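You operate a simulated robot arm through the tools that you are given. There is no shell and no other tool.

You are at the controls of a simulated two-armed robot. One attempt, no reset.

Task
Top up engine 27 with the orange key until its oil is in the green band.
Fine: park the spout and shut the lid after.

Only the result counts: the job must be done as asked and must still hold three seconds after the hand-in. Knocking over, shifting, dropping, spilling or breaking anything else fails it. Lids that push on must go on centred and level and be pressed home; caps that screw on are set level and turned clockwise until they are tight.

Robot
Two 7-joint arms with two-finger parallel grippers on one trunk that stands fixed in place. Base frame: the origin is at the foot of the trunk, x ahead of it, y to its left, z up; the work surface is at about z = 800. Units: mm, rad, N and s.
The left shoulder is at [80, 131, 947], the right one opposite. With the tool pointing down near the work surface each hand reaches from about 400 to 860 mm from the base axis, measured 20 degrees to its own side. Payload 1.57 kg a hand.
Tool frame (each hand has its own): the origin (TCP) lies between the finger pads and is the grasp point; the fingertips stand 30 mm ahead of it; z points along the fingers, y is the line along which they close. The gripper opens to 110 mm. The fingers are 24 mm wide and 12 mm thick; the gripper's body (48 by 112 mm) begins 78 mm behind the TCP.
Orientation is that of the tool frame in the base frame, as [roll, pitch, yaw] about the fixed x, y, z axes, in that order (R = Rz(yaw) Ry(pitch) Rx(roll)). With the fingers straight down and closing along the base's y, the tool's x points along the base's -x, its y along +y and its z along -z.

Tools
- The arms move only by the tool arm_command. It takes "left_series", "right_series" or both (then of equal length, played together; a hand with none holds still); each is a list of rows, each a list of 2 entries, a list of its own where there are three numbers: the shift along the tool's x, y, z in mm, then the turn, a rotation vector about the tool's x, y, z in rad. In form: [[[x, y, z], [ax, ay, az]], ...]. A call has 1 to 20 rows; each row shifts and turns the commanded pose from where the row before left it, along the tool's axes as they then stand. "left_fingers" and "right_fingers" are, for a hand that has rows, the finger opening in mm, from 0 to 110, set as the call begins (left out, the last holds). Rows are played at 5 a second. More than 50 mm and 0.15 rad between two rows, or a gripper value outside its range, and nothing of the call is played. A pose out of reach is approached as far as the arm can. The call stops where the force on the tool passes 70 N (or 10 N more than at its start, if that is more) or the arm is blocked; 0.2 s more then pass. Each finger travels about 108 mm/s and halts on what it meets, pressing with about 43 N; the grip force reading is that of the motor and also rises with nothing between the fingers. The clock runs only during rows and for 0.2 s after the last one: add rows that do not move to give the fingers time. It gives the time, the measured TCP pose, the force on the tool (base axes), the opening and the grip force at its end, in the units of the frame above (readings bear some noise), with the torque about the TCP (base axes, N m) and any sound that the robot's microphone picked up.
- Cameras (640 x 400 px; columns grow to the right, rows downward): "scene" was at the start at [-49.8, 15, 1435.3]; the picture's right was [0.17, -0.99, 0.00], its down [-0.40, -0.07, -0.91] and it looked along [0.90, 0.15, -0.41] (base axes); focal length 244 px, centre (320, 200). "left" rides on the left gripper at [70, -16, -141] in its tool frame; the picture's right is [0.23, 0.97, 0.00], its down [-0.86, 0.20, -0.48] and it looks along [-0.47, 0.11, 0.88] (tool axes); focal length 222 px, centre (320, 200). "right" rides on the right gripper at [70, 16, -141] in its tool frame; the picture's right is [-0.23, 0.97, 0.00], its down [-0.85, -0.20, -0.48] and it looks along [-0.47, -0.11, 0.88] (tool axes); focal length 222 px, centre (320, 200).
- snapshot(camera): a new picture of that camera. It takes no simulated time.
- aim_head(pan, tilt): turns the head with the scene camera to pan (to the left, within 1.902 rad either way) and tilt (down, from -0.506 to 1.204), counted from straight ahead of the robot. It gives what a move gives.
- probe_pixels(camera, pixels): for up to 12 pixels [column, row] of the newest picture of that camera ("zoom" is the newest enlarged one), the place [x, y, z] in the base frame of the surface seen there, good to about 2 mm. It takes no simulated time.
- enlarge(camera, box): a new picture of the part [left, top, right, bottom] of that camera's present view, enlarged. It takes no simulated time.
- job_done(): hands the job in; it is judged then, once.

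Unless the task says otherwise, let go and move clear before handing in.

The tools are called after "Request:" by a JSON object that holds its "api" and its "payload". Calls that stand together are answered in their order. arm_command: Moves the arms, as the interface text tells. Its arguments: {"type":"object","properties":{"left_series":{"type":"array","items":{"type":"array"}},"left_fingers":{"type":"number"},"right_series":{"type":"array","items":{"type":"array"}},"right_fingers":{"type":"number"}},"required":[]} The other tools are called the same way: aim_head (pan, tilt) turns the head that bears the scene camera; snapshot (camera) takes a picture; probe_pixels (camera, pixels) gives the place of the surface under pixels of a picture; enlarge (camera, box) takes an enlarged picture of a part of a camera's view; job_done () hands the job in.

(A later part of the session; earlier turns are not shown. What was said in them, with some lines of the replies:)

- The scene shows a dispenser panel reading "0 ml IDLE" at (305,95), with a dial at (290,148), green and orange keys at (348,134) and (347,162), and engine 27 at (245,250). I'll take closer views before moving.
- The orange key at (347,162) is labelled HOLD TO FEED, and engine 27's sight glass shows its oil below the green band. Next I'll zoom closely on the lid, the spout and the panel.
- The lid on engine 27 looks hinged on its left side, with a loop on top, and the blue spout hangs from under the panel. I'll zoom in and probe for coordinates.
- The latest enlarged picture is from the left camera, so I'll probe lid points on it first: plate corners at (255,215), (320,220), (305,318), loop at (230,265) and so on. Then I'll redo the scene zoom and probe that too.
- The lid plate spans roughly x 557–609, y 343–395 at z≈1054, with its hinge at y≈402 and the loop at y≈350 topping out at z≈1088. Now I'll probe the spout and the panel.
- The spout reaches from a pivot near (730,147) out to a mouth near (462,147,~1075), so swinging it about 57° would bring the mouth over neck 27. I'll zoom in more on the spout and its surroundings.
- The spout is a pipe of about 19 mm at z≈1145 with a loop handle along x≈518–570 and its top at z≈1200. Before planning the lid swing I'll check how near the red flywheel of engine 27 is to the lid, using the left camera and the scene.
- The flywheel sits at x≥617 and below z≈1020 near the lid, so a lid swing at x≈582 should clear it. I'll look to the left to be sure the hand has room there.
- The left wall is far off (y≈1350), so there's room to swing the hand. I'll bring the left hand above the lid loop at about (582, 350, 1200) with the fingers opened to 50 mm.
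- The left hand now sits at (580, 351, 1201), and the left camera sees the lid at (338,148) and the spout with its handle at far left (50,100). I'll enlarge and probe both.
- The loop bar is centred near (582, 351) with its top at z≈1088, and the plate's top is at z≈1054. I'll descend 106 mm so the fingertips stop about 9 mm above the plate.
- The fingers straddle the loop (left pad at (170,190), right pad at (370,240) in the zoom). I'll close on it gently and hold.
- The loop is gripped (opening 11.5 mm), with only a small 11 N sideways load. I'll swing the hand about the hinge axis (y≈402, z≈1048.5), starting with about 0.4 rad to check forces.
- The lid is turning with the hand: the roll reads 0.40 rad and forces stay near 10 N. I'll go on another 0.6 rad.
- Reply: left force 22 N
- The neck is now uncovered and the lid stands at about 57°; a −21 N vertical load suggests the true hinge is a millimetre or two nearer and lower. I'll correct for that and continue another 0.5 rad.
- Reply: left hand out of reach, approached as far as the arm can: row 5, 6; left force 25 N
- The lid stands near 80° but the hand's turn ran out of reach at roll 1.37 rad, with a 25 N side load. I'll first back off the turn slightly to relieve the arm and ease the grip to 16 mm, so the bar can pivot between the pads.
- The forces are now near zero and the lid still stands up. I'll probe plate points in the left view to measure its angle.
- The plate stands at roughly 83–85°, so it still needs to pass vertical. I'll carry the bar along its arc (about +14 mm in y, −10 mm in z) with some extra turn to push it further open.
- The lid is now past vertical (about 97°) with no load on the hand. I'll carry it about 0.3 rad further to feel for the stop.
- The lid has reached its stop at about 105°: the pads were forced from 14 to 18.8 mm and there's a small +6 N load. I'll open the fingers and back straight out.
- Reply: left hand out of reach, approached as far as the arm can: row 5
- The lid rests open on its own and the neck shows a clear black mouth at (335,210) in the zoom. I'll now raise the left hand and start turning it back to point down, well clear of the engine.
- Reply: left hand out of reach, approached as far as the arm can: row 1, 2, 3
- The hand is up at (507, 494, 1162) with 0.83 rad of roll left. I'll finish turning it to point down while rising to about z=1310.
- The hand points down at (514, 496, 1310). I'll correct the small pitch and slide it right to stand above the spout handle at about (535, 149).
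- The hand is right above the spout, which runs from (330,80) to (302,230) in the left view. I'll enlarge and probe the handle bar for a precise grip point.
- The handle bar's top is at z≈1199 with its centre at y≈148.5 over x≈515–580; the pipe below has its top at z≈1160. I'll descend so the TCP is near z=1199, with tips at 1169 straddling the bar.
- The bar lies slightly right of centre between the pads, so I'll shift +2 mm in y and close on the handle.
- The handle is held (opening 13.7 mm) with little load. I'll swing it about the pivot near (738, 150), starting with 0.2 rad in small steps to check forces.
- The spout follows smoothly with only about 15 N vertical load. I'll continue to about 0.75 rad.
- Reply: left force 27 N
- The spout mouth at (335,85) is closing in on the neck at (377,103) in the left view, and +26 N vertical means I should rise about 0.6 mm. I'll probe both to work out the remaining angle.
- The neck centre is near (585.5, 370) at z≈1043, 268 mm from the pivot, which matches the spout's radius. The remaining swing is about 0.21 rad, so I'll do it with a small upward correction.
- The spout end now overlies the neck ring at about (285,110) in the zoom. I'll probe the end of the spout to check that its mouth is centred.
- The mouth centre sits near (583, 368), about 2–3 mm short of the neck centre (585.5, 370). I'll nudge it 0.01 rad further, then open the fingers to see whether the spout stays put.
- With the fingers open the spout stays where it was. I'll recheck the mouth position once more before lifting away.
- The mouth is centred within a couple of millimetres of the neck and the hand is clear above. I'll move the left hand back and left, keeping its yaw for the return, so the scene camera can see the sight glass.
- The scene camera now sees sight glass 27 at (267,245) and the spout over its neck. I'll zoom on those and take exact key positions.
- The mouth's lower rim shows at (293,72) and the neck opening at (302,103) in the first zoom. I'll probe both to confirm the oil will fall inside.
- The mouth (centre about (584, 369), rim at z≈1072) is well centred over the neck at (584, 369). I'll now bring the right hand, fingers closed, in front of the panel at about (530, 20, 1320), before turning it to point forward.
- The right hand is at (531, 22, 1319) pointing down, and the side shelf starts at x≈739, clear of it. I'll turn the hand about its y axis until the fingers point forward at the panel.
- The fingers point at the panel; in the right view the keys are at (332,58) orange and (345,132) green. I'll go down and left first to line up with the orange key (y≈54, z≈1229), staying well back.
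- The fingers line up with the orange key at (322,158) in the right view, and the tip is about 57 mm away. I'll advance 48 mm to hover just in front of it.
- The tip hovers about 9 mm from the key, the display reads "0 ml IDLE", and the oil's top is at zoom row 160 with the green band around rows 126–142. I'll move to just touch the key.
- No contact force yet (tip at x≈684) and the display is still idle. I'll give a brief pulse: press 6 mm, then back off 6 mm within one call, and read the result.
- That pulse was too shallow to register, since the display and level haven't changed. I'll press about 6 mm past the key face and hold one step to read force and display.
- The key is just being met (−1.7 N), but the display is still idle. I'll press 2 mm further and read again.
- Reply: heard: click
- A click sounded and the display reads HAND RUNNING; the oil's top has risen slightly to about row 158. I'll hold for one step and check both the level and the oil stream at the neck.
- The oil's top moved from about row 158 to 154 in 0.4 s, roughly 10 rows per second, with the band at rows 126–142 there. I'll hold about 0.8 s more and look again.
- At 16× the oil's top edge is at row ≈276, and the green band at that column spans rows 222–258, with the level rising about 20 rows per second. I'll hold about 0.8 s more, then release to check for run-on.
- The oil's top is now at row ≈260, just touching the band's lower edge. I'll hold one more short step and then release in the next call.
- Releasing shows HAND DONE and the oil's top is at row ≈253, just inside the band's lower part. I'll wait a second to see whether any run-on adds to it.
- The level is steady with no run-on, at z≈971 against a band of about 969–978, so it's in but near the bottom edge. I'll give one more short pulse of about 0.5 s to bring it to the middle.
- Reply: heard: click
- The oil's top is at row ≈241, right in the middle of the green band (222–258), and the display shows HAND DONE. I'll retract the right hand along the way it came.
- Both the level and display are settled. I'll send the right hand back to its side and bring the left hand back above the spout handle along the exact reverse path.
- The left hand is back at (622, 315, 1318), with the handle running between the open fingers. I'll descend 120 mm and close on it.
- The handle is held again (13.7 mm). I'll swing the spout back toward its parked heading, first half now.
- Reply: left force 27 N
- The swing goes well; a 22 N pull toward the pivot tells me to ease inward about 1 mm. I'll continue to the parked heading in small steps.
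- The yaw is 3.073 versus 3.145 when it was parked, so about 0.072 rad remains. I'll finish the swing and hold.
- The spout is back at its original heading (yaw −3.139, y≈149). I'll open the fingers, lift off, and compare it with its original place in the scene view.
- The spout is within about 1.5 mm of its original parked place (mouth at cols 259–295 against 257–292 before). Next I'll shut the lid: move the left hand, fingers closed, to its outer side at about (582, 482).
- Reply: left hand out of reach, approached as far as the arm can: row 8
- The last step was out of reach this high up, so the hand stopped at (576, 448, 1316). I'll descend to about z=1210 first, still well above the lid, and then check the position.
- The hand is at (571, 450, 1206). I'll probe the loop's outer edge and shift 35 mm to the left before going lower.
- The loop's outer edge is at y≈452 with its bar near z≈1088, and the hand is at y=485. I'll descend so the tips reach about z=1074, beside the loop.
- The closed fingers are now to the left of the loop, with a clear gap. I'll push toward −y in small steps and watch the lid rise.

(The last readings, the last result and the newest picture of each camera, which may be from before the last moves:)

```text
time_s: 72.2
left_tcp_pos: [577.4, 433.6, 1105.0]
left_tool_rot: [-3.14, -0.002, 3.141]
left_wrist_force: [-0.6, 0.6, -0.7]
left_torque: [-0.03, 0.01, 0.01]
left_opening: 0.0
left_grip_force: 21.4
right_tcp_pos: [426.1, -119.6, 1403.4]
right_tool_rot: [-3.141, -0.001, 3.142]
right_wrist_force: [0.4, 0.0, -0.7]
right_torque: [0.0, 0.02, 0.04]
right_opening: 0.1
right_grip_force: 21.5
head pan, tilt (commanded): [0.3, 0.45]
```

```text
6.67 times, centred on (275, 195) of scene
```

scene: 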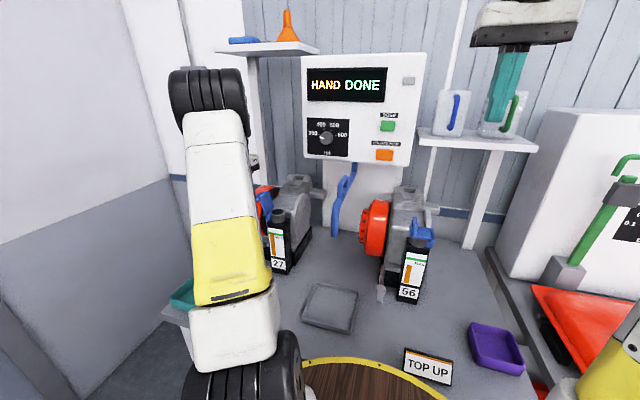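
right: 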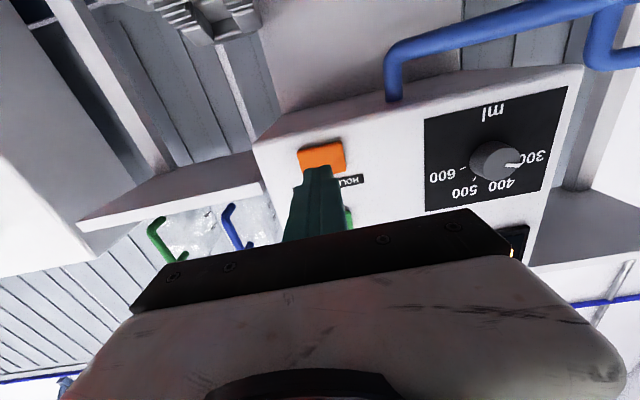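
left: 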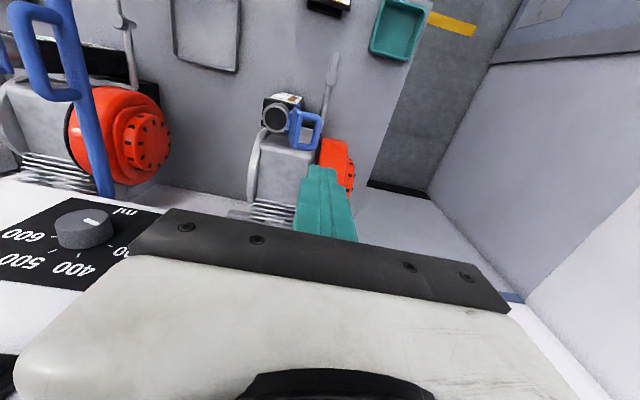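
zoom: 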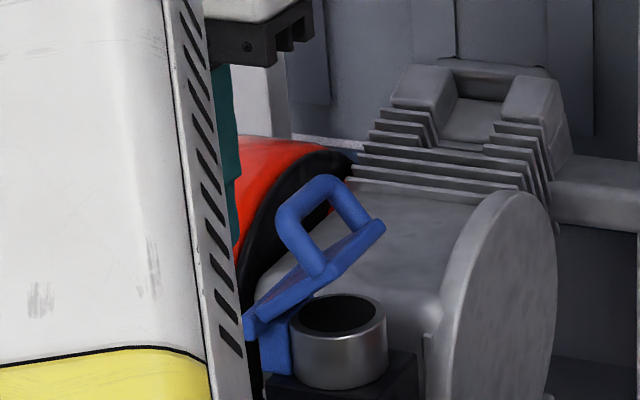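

The lid has passed over and now hangs at about 35°, clear of the fingers. I'll raise the hand, giving the lid time, then check whether it's still closing by itself.

Request:
{"api": "arm_command", "payload": {"left_series": [[[0, 5, -25], [0, 0, 0]], [[0, 0, -30], [0, 0, 0]], [[0, 0, -30], [0, 0, 0]], [[0, 0, 0], [0, 0, 0]]], "left_fingers": 0}}

Request:
{"api": "enlarge", "payload": {"camera": "left", "box": [200, 60, 420, 240]}}

Request:
{"api": "enlarge", "payload": {"camera": "scene", "box": [245, 165, 305, 225]}}

```text
time_s: 73.2
left_tcp_pos: [578.1, 437.8, 1190.2]
left_tool_rot: [-3.14, 0.001, -3.14]
left_wrist_force: [-0.2, -0.1, 0.2]
left_torque: [0.01, 0.03, -0.02]
left_opening: 0.0
left_grip_force: 21.0
right_tcp_pos: [427.2, -118.8, 1404.0]
right_tool_rot: [3.141, -0.001, -3.14]
right_wrist_force: [-0.8, -0.7, 0.3]
right_torque: [0.0, 0.01, 0.0]
right_opening: 0.1
right_grip_force: 21.7
head pan, tilt (commanded): [0.3, 0.45]
```

```text
2.22 times, centred on (310, 150) of left
```

zoom: 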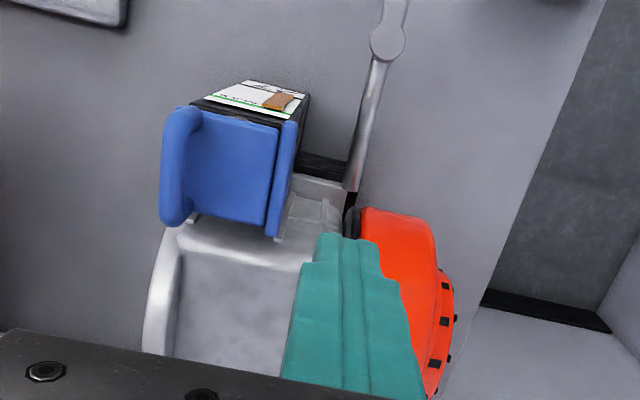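

```text
6.67 times, centred on (275, 195) of scene
```

zoom: 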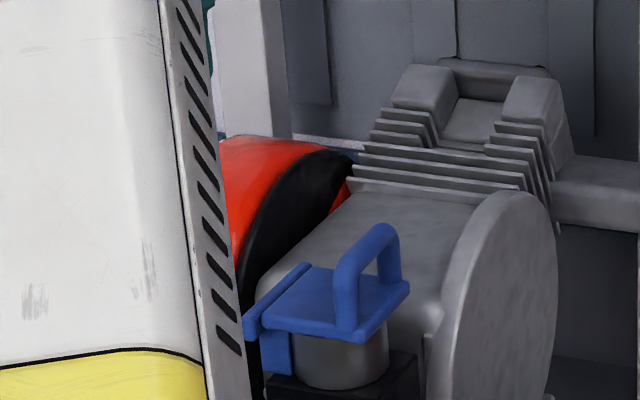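

The lid has now dropped shut onto the neck. I'll probe the plate to check that it's level, then move over it to press it home.

Request:
{"api": "probe_pixels", "payload": {"camera": "zoom", "pixels": [[345, 315], [320, 280], [290, 315], [385, 290], [350, 260], [375, 235], [265, 318], [300, 270], [345, 325], [360, 290]]}}

Request:
{"api": "arm_command", "payload": {"left_series": [[[-2, -33, 0], [0, 0, 0]], [[-2, -33, 0], [0, 0, 0]], [[0, 0, 30], [0, 0, 0]], [[0, 0, 30], [0, 0, 0]], [[0, 0, 27], [0, 0, 0]], [[0, 0, 0], [0, 0, 0]]], "left_fingers": 0}}

Request:
{"api": "enlarge", "payload": {"camera": "left", "box": [220, 90, 460, 240]}}

```text
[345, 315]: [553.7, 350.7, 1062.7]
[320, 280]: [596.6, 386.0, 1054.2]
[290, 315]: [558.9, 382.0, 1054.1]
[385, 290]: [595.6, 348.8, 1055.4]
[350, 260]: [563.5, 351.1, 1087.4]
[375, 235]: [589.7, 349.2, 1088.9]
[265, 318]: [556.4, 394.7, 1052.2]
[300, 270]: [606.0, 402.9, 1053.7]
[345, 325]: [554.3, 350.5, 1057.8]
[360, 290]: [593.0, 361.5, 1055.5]
```

```text
time_s: 74.6
left_tcp_pos: [583.0, 372.4, 1104.4]
left_tool_rot: [-3.139, -0.001, -3.14]
left_wrist_force: [0.1, 0.0, -0.3]
left_torque: [-0.01, 0.03, -0.01]
left_opening: 0.1
left_grip_force: 21.0
right_tcp_pos: [427.9, -118.7, 1403.8]
right_tool_rot: [3.141, 0.0, 3.141]
right_wrist_force: [0.4, 0.6, -0.3]
right_torque: [0.0, 0.04, -0.02]
right_opening: 0.0
right_grip_force: 20.9
head pan, tilt (commanded): [0.3, 0.45]
```

```text
2.67 times, centred on (340, 165) of left
```

zoom: 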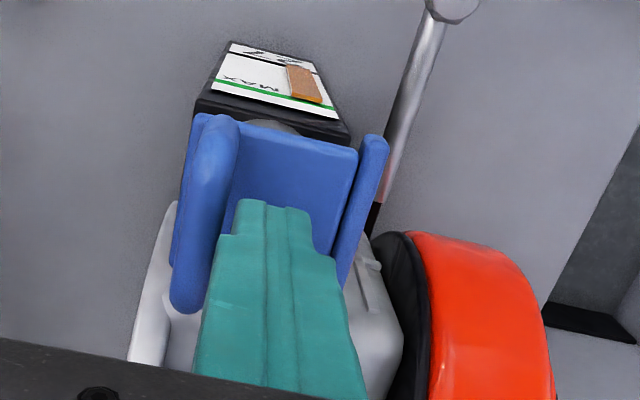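

The lid plate is back at z≈1054–1055, level, just as at the start. The fingers stand above it between the loop and hinge, so I'll press down lightly to make sure it's home.

Request:
{"api": "arm_command", "payload": {"left_series": [[[0, 0, 12], [0, 0, 0]], [[0, 0, 5], [0, 0, 0]], [[0, 0, 2], [0, 0, 0]], [[0, 0, 1], [0, 0, 0]]], "left_fingers": 0}}

```text
time_s: 75.6
left_tcp_pos: [581.4, 372.6, 1084.9]
left_tool_rot: [-3.14, 0.002, -3.14]
left_wrist_force: [-3.7, -2.2, 15.0]
left_torque: [-0.01, 0.26, 0.0]
left_opening: 0.1
left_grip_force: 21.1
right_tcp_pos: [427.2, -119.2, 1403.9]
right_tool_rot: [-3.141, 0.003, -3.142]
right_wrist_force: [0.2, 0.0, 0.2]
right_torque: [0.01, -0.01, 0.02]
right_opening: 0.0
right_grip_force: 21.9
head pan, tilt (commanded): [0.3, 0.45]
```

Pressing gives a firm 15 N with the tips at the plate height, so the lid is home. I'll lift off and withdraw the left hand.

Request:
{"api": "arm_command", "payload": {"left_series": [[[0, 0, 0.5], [0, 0, 0]], [[0, 0, -10], [0, 0, 0]], [[0, 0, -40], [0, 0, 0]], [[0, 0, -45], [0, 0, 0]], [[0, 0, -45], [0, 0, 0]], [[30, 0, -45], [0, 0, 0]], [[40, 10, -20], [0, 0, 0]], [[40, 15, 0], [0, 0, 0]], [[0, 0, 0], [0, 0, 0]]], "left_fingers": 0}}

Request:
{"api": "aim_head", "payload": {"pan": 0.25, "tilt": 0.45}}

Request:
{"api": "snapshot", "payload": {"camera": "scene"}}

Request:
{"api": "enlarge", "payload": {"camera": "scene", "box": [235, 190, 305, 280]}}

Request:
{"api": "enlarge", "payload": {"camera": "scene", "box": [258, 225, 282, 240]}}

```text
refused: row 6 steps farther than a row can; nothing moved
```

```text
time_s: 76.2
left_tcp_pos: [581.9, 373.6, 1086.0]
left_tool_rot: [-3.141, 0.002, -3.141]
left_wrist_force: [-4.9, -1.5, 22.8]
left_torque: [-0.01, 0.23, 0.07]
left_opening: 0.1
left_grip_force: 20.8
right_tcp_pos: [425.6, -118.0, 1403.7]
right_tool_rot: [3.142, 0.002, -3.142]
right_wrist_force: [0.4, -0.1, -0.1]
right_torque: [0.04, 0.0, 0.0]
right_opening: 0.0
right_grip_force: 21.5
head pan, tilt (commanded): [0.25, 0.45]
```

```text
taken
```

scene: 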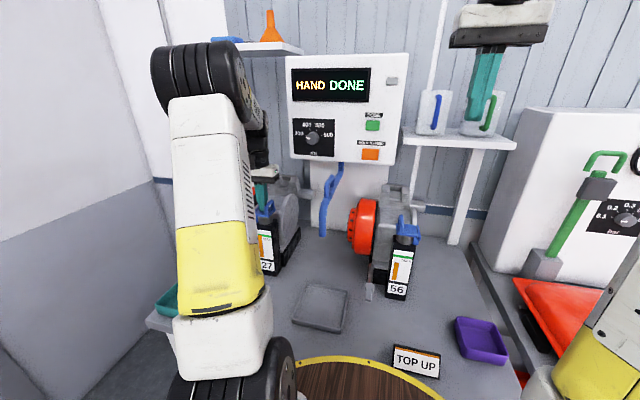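

```text
4.44 times, centred on (270, 235) of scene
```

zoom: 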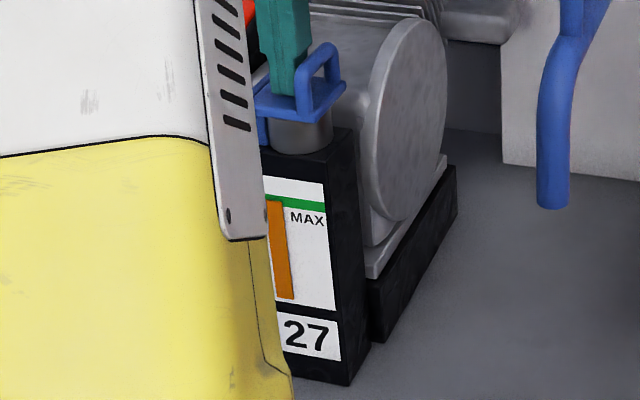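

```text
16.00 times, centred on (270, 232) of scene
```

zoom: 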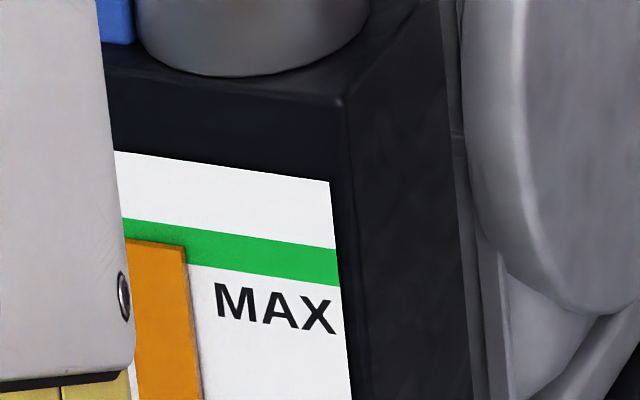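

That withdrawal was refused because one row was too long; the hand is still pressing the lid at about 20 N. I'll lift off with shorter steps.

Request:
{"api": "arm_command", "payload": {"left_series": [[[0, 0, -10], [0, 0, 0]], [[0, 0, -35], [0, 0, 0]], [[0, 0, -40], [0, 0, 0]], [[0, 0, -40], [0, 0, 0]], [[0, 0, -40], [0, 0, 0]], [[20, 0, -35], [0, 0, 0]], [[35, 10, -20], [0, 0, 0]], [[40, 10, 0], [0, 0, 0]], [[40, 10, 0], [0, 0, 0]], [[0, 0, 0], [0, 0, 0]]], "left_fingers": 0}}

Request:
{"api": "snapshot", "payload": {"camera": "scene"}}

Request:
{"api": "enlarge", "payload": {"camera": "scene", "box": [235, 190, 305, 280]}}

Request:
{"api": "enlarge", "payload": {"camera": "scene", "box": [258, 225, 282, 240]}}

```text
time_s: 78.4
left_tcp_pos: [446.5, 403.9, 1305.6]
left_tool_rot: [-3.14, -0.001, -3.14]
left_wrist_force: [0.7, 0.0, 0.6]
left_torque: [0.02, -0.05, -0.02]
left_opening: 0.4
left_grip_force: 21.4
right_tcp_pos: [426.4, -118.4, 1402.6]
right_tool_rot: [-3.14, 0.0, 3.141]
right_wrist_force: [0.5, -0.2, -0.2]
right_torque: [-0.03, 0.0, -0.03]
right_opening: 0.0
right_grip_force: 21.1
head pan, tilt (commanded): [0.25, 0.45]
```

```text
taken
```

scene: 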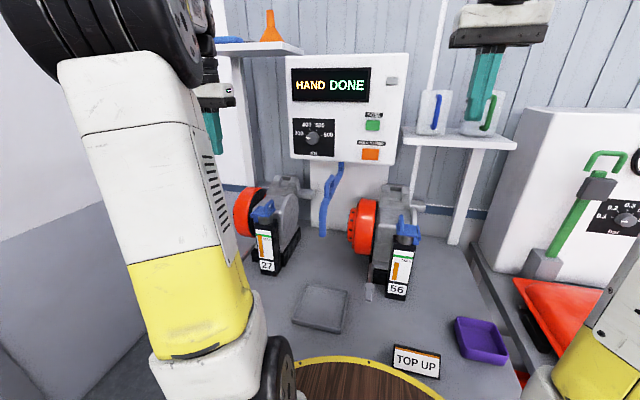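

```text
4.44 times, centred on (270, 235) of scene
```

zoom: 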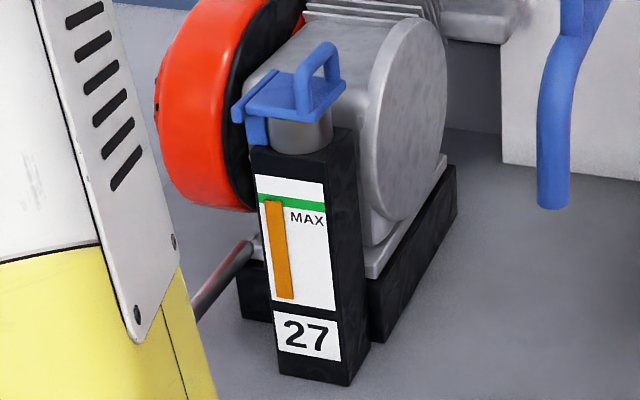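

```text
16.00 times, centred on (270, 232) of scene
```

zoom: 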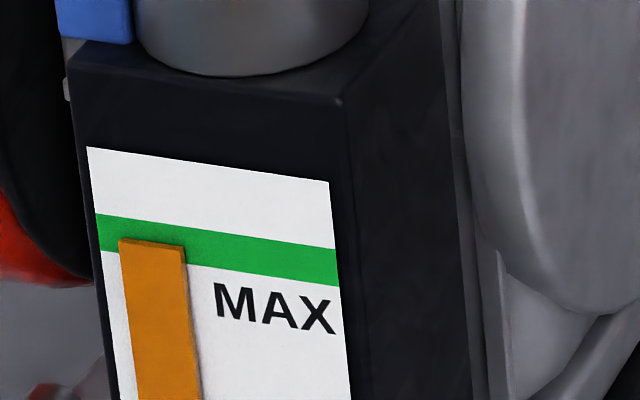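

The lid is shut, the oil's top sits mid-band (row ≈241 against 222–258), the spout is parked, and the display reads HAND DONE. A last look through the left camera will confirm nothing else was disturbed.

Request:
{"api": "snapshot", "payload": {"camera": "left"}}

Request:
{"api": "enlarge", "payload": {"camera": "scene", "box": [310, 155, 350, 245]}}

```text
taken
```

left: 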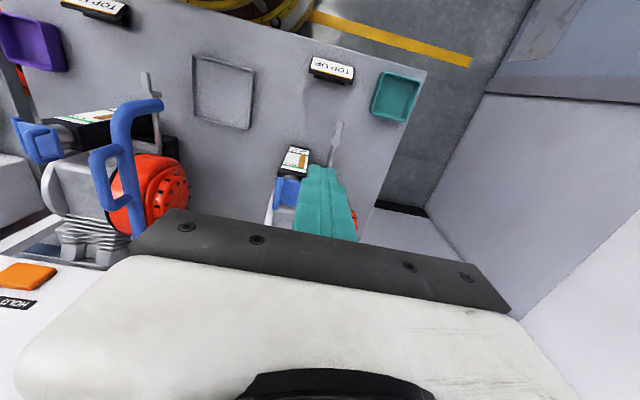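

```text
4.44 times, centred on (330, 200) of scene
```

zoom: 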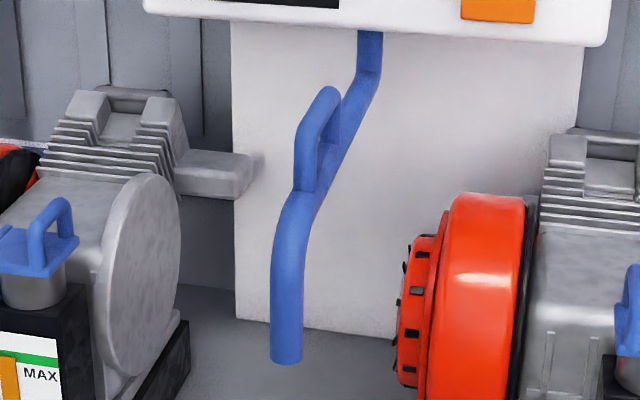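

Both signs at (95,10) and (330,68), the trays and engine 56 are all undisturbed. The spout hangs parked, the lid is shut, the level is in the green band, and both hands are clear, so I'm handing in the job.

Request:
{"api": "job_done", "payload": {}}

```text
The job is handed in.
```

Engine 27 is topped up: the oil in its sight glass sits in the middle of the green band, and it held steady after I let go of the orange key.

- **Feeding:** I used only the orange HOLD TO FEED key. One longer hold and one short pulse brought the level up, and the display ended on HAND DONE.
- **Spout:** It is back in its parked place, with the mouth within about 1.5 mm of where it started.
- **Lid:** It is shut and level at its starting height, and I pressed it down at about 20 N.
- **Surroundings:** The last pictures show the signs, trays and engine 56 undisturbed and no oil spilled. Both hands are clear of everything.

The hand-in was accepted, but no verdict has come back yet.
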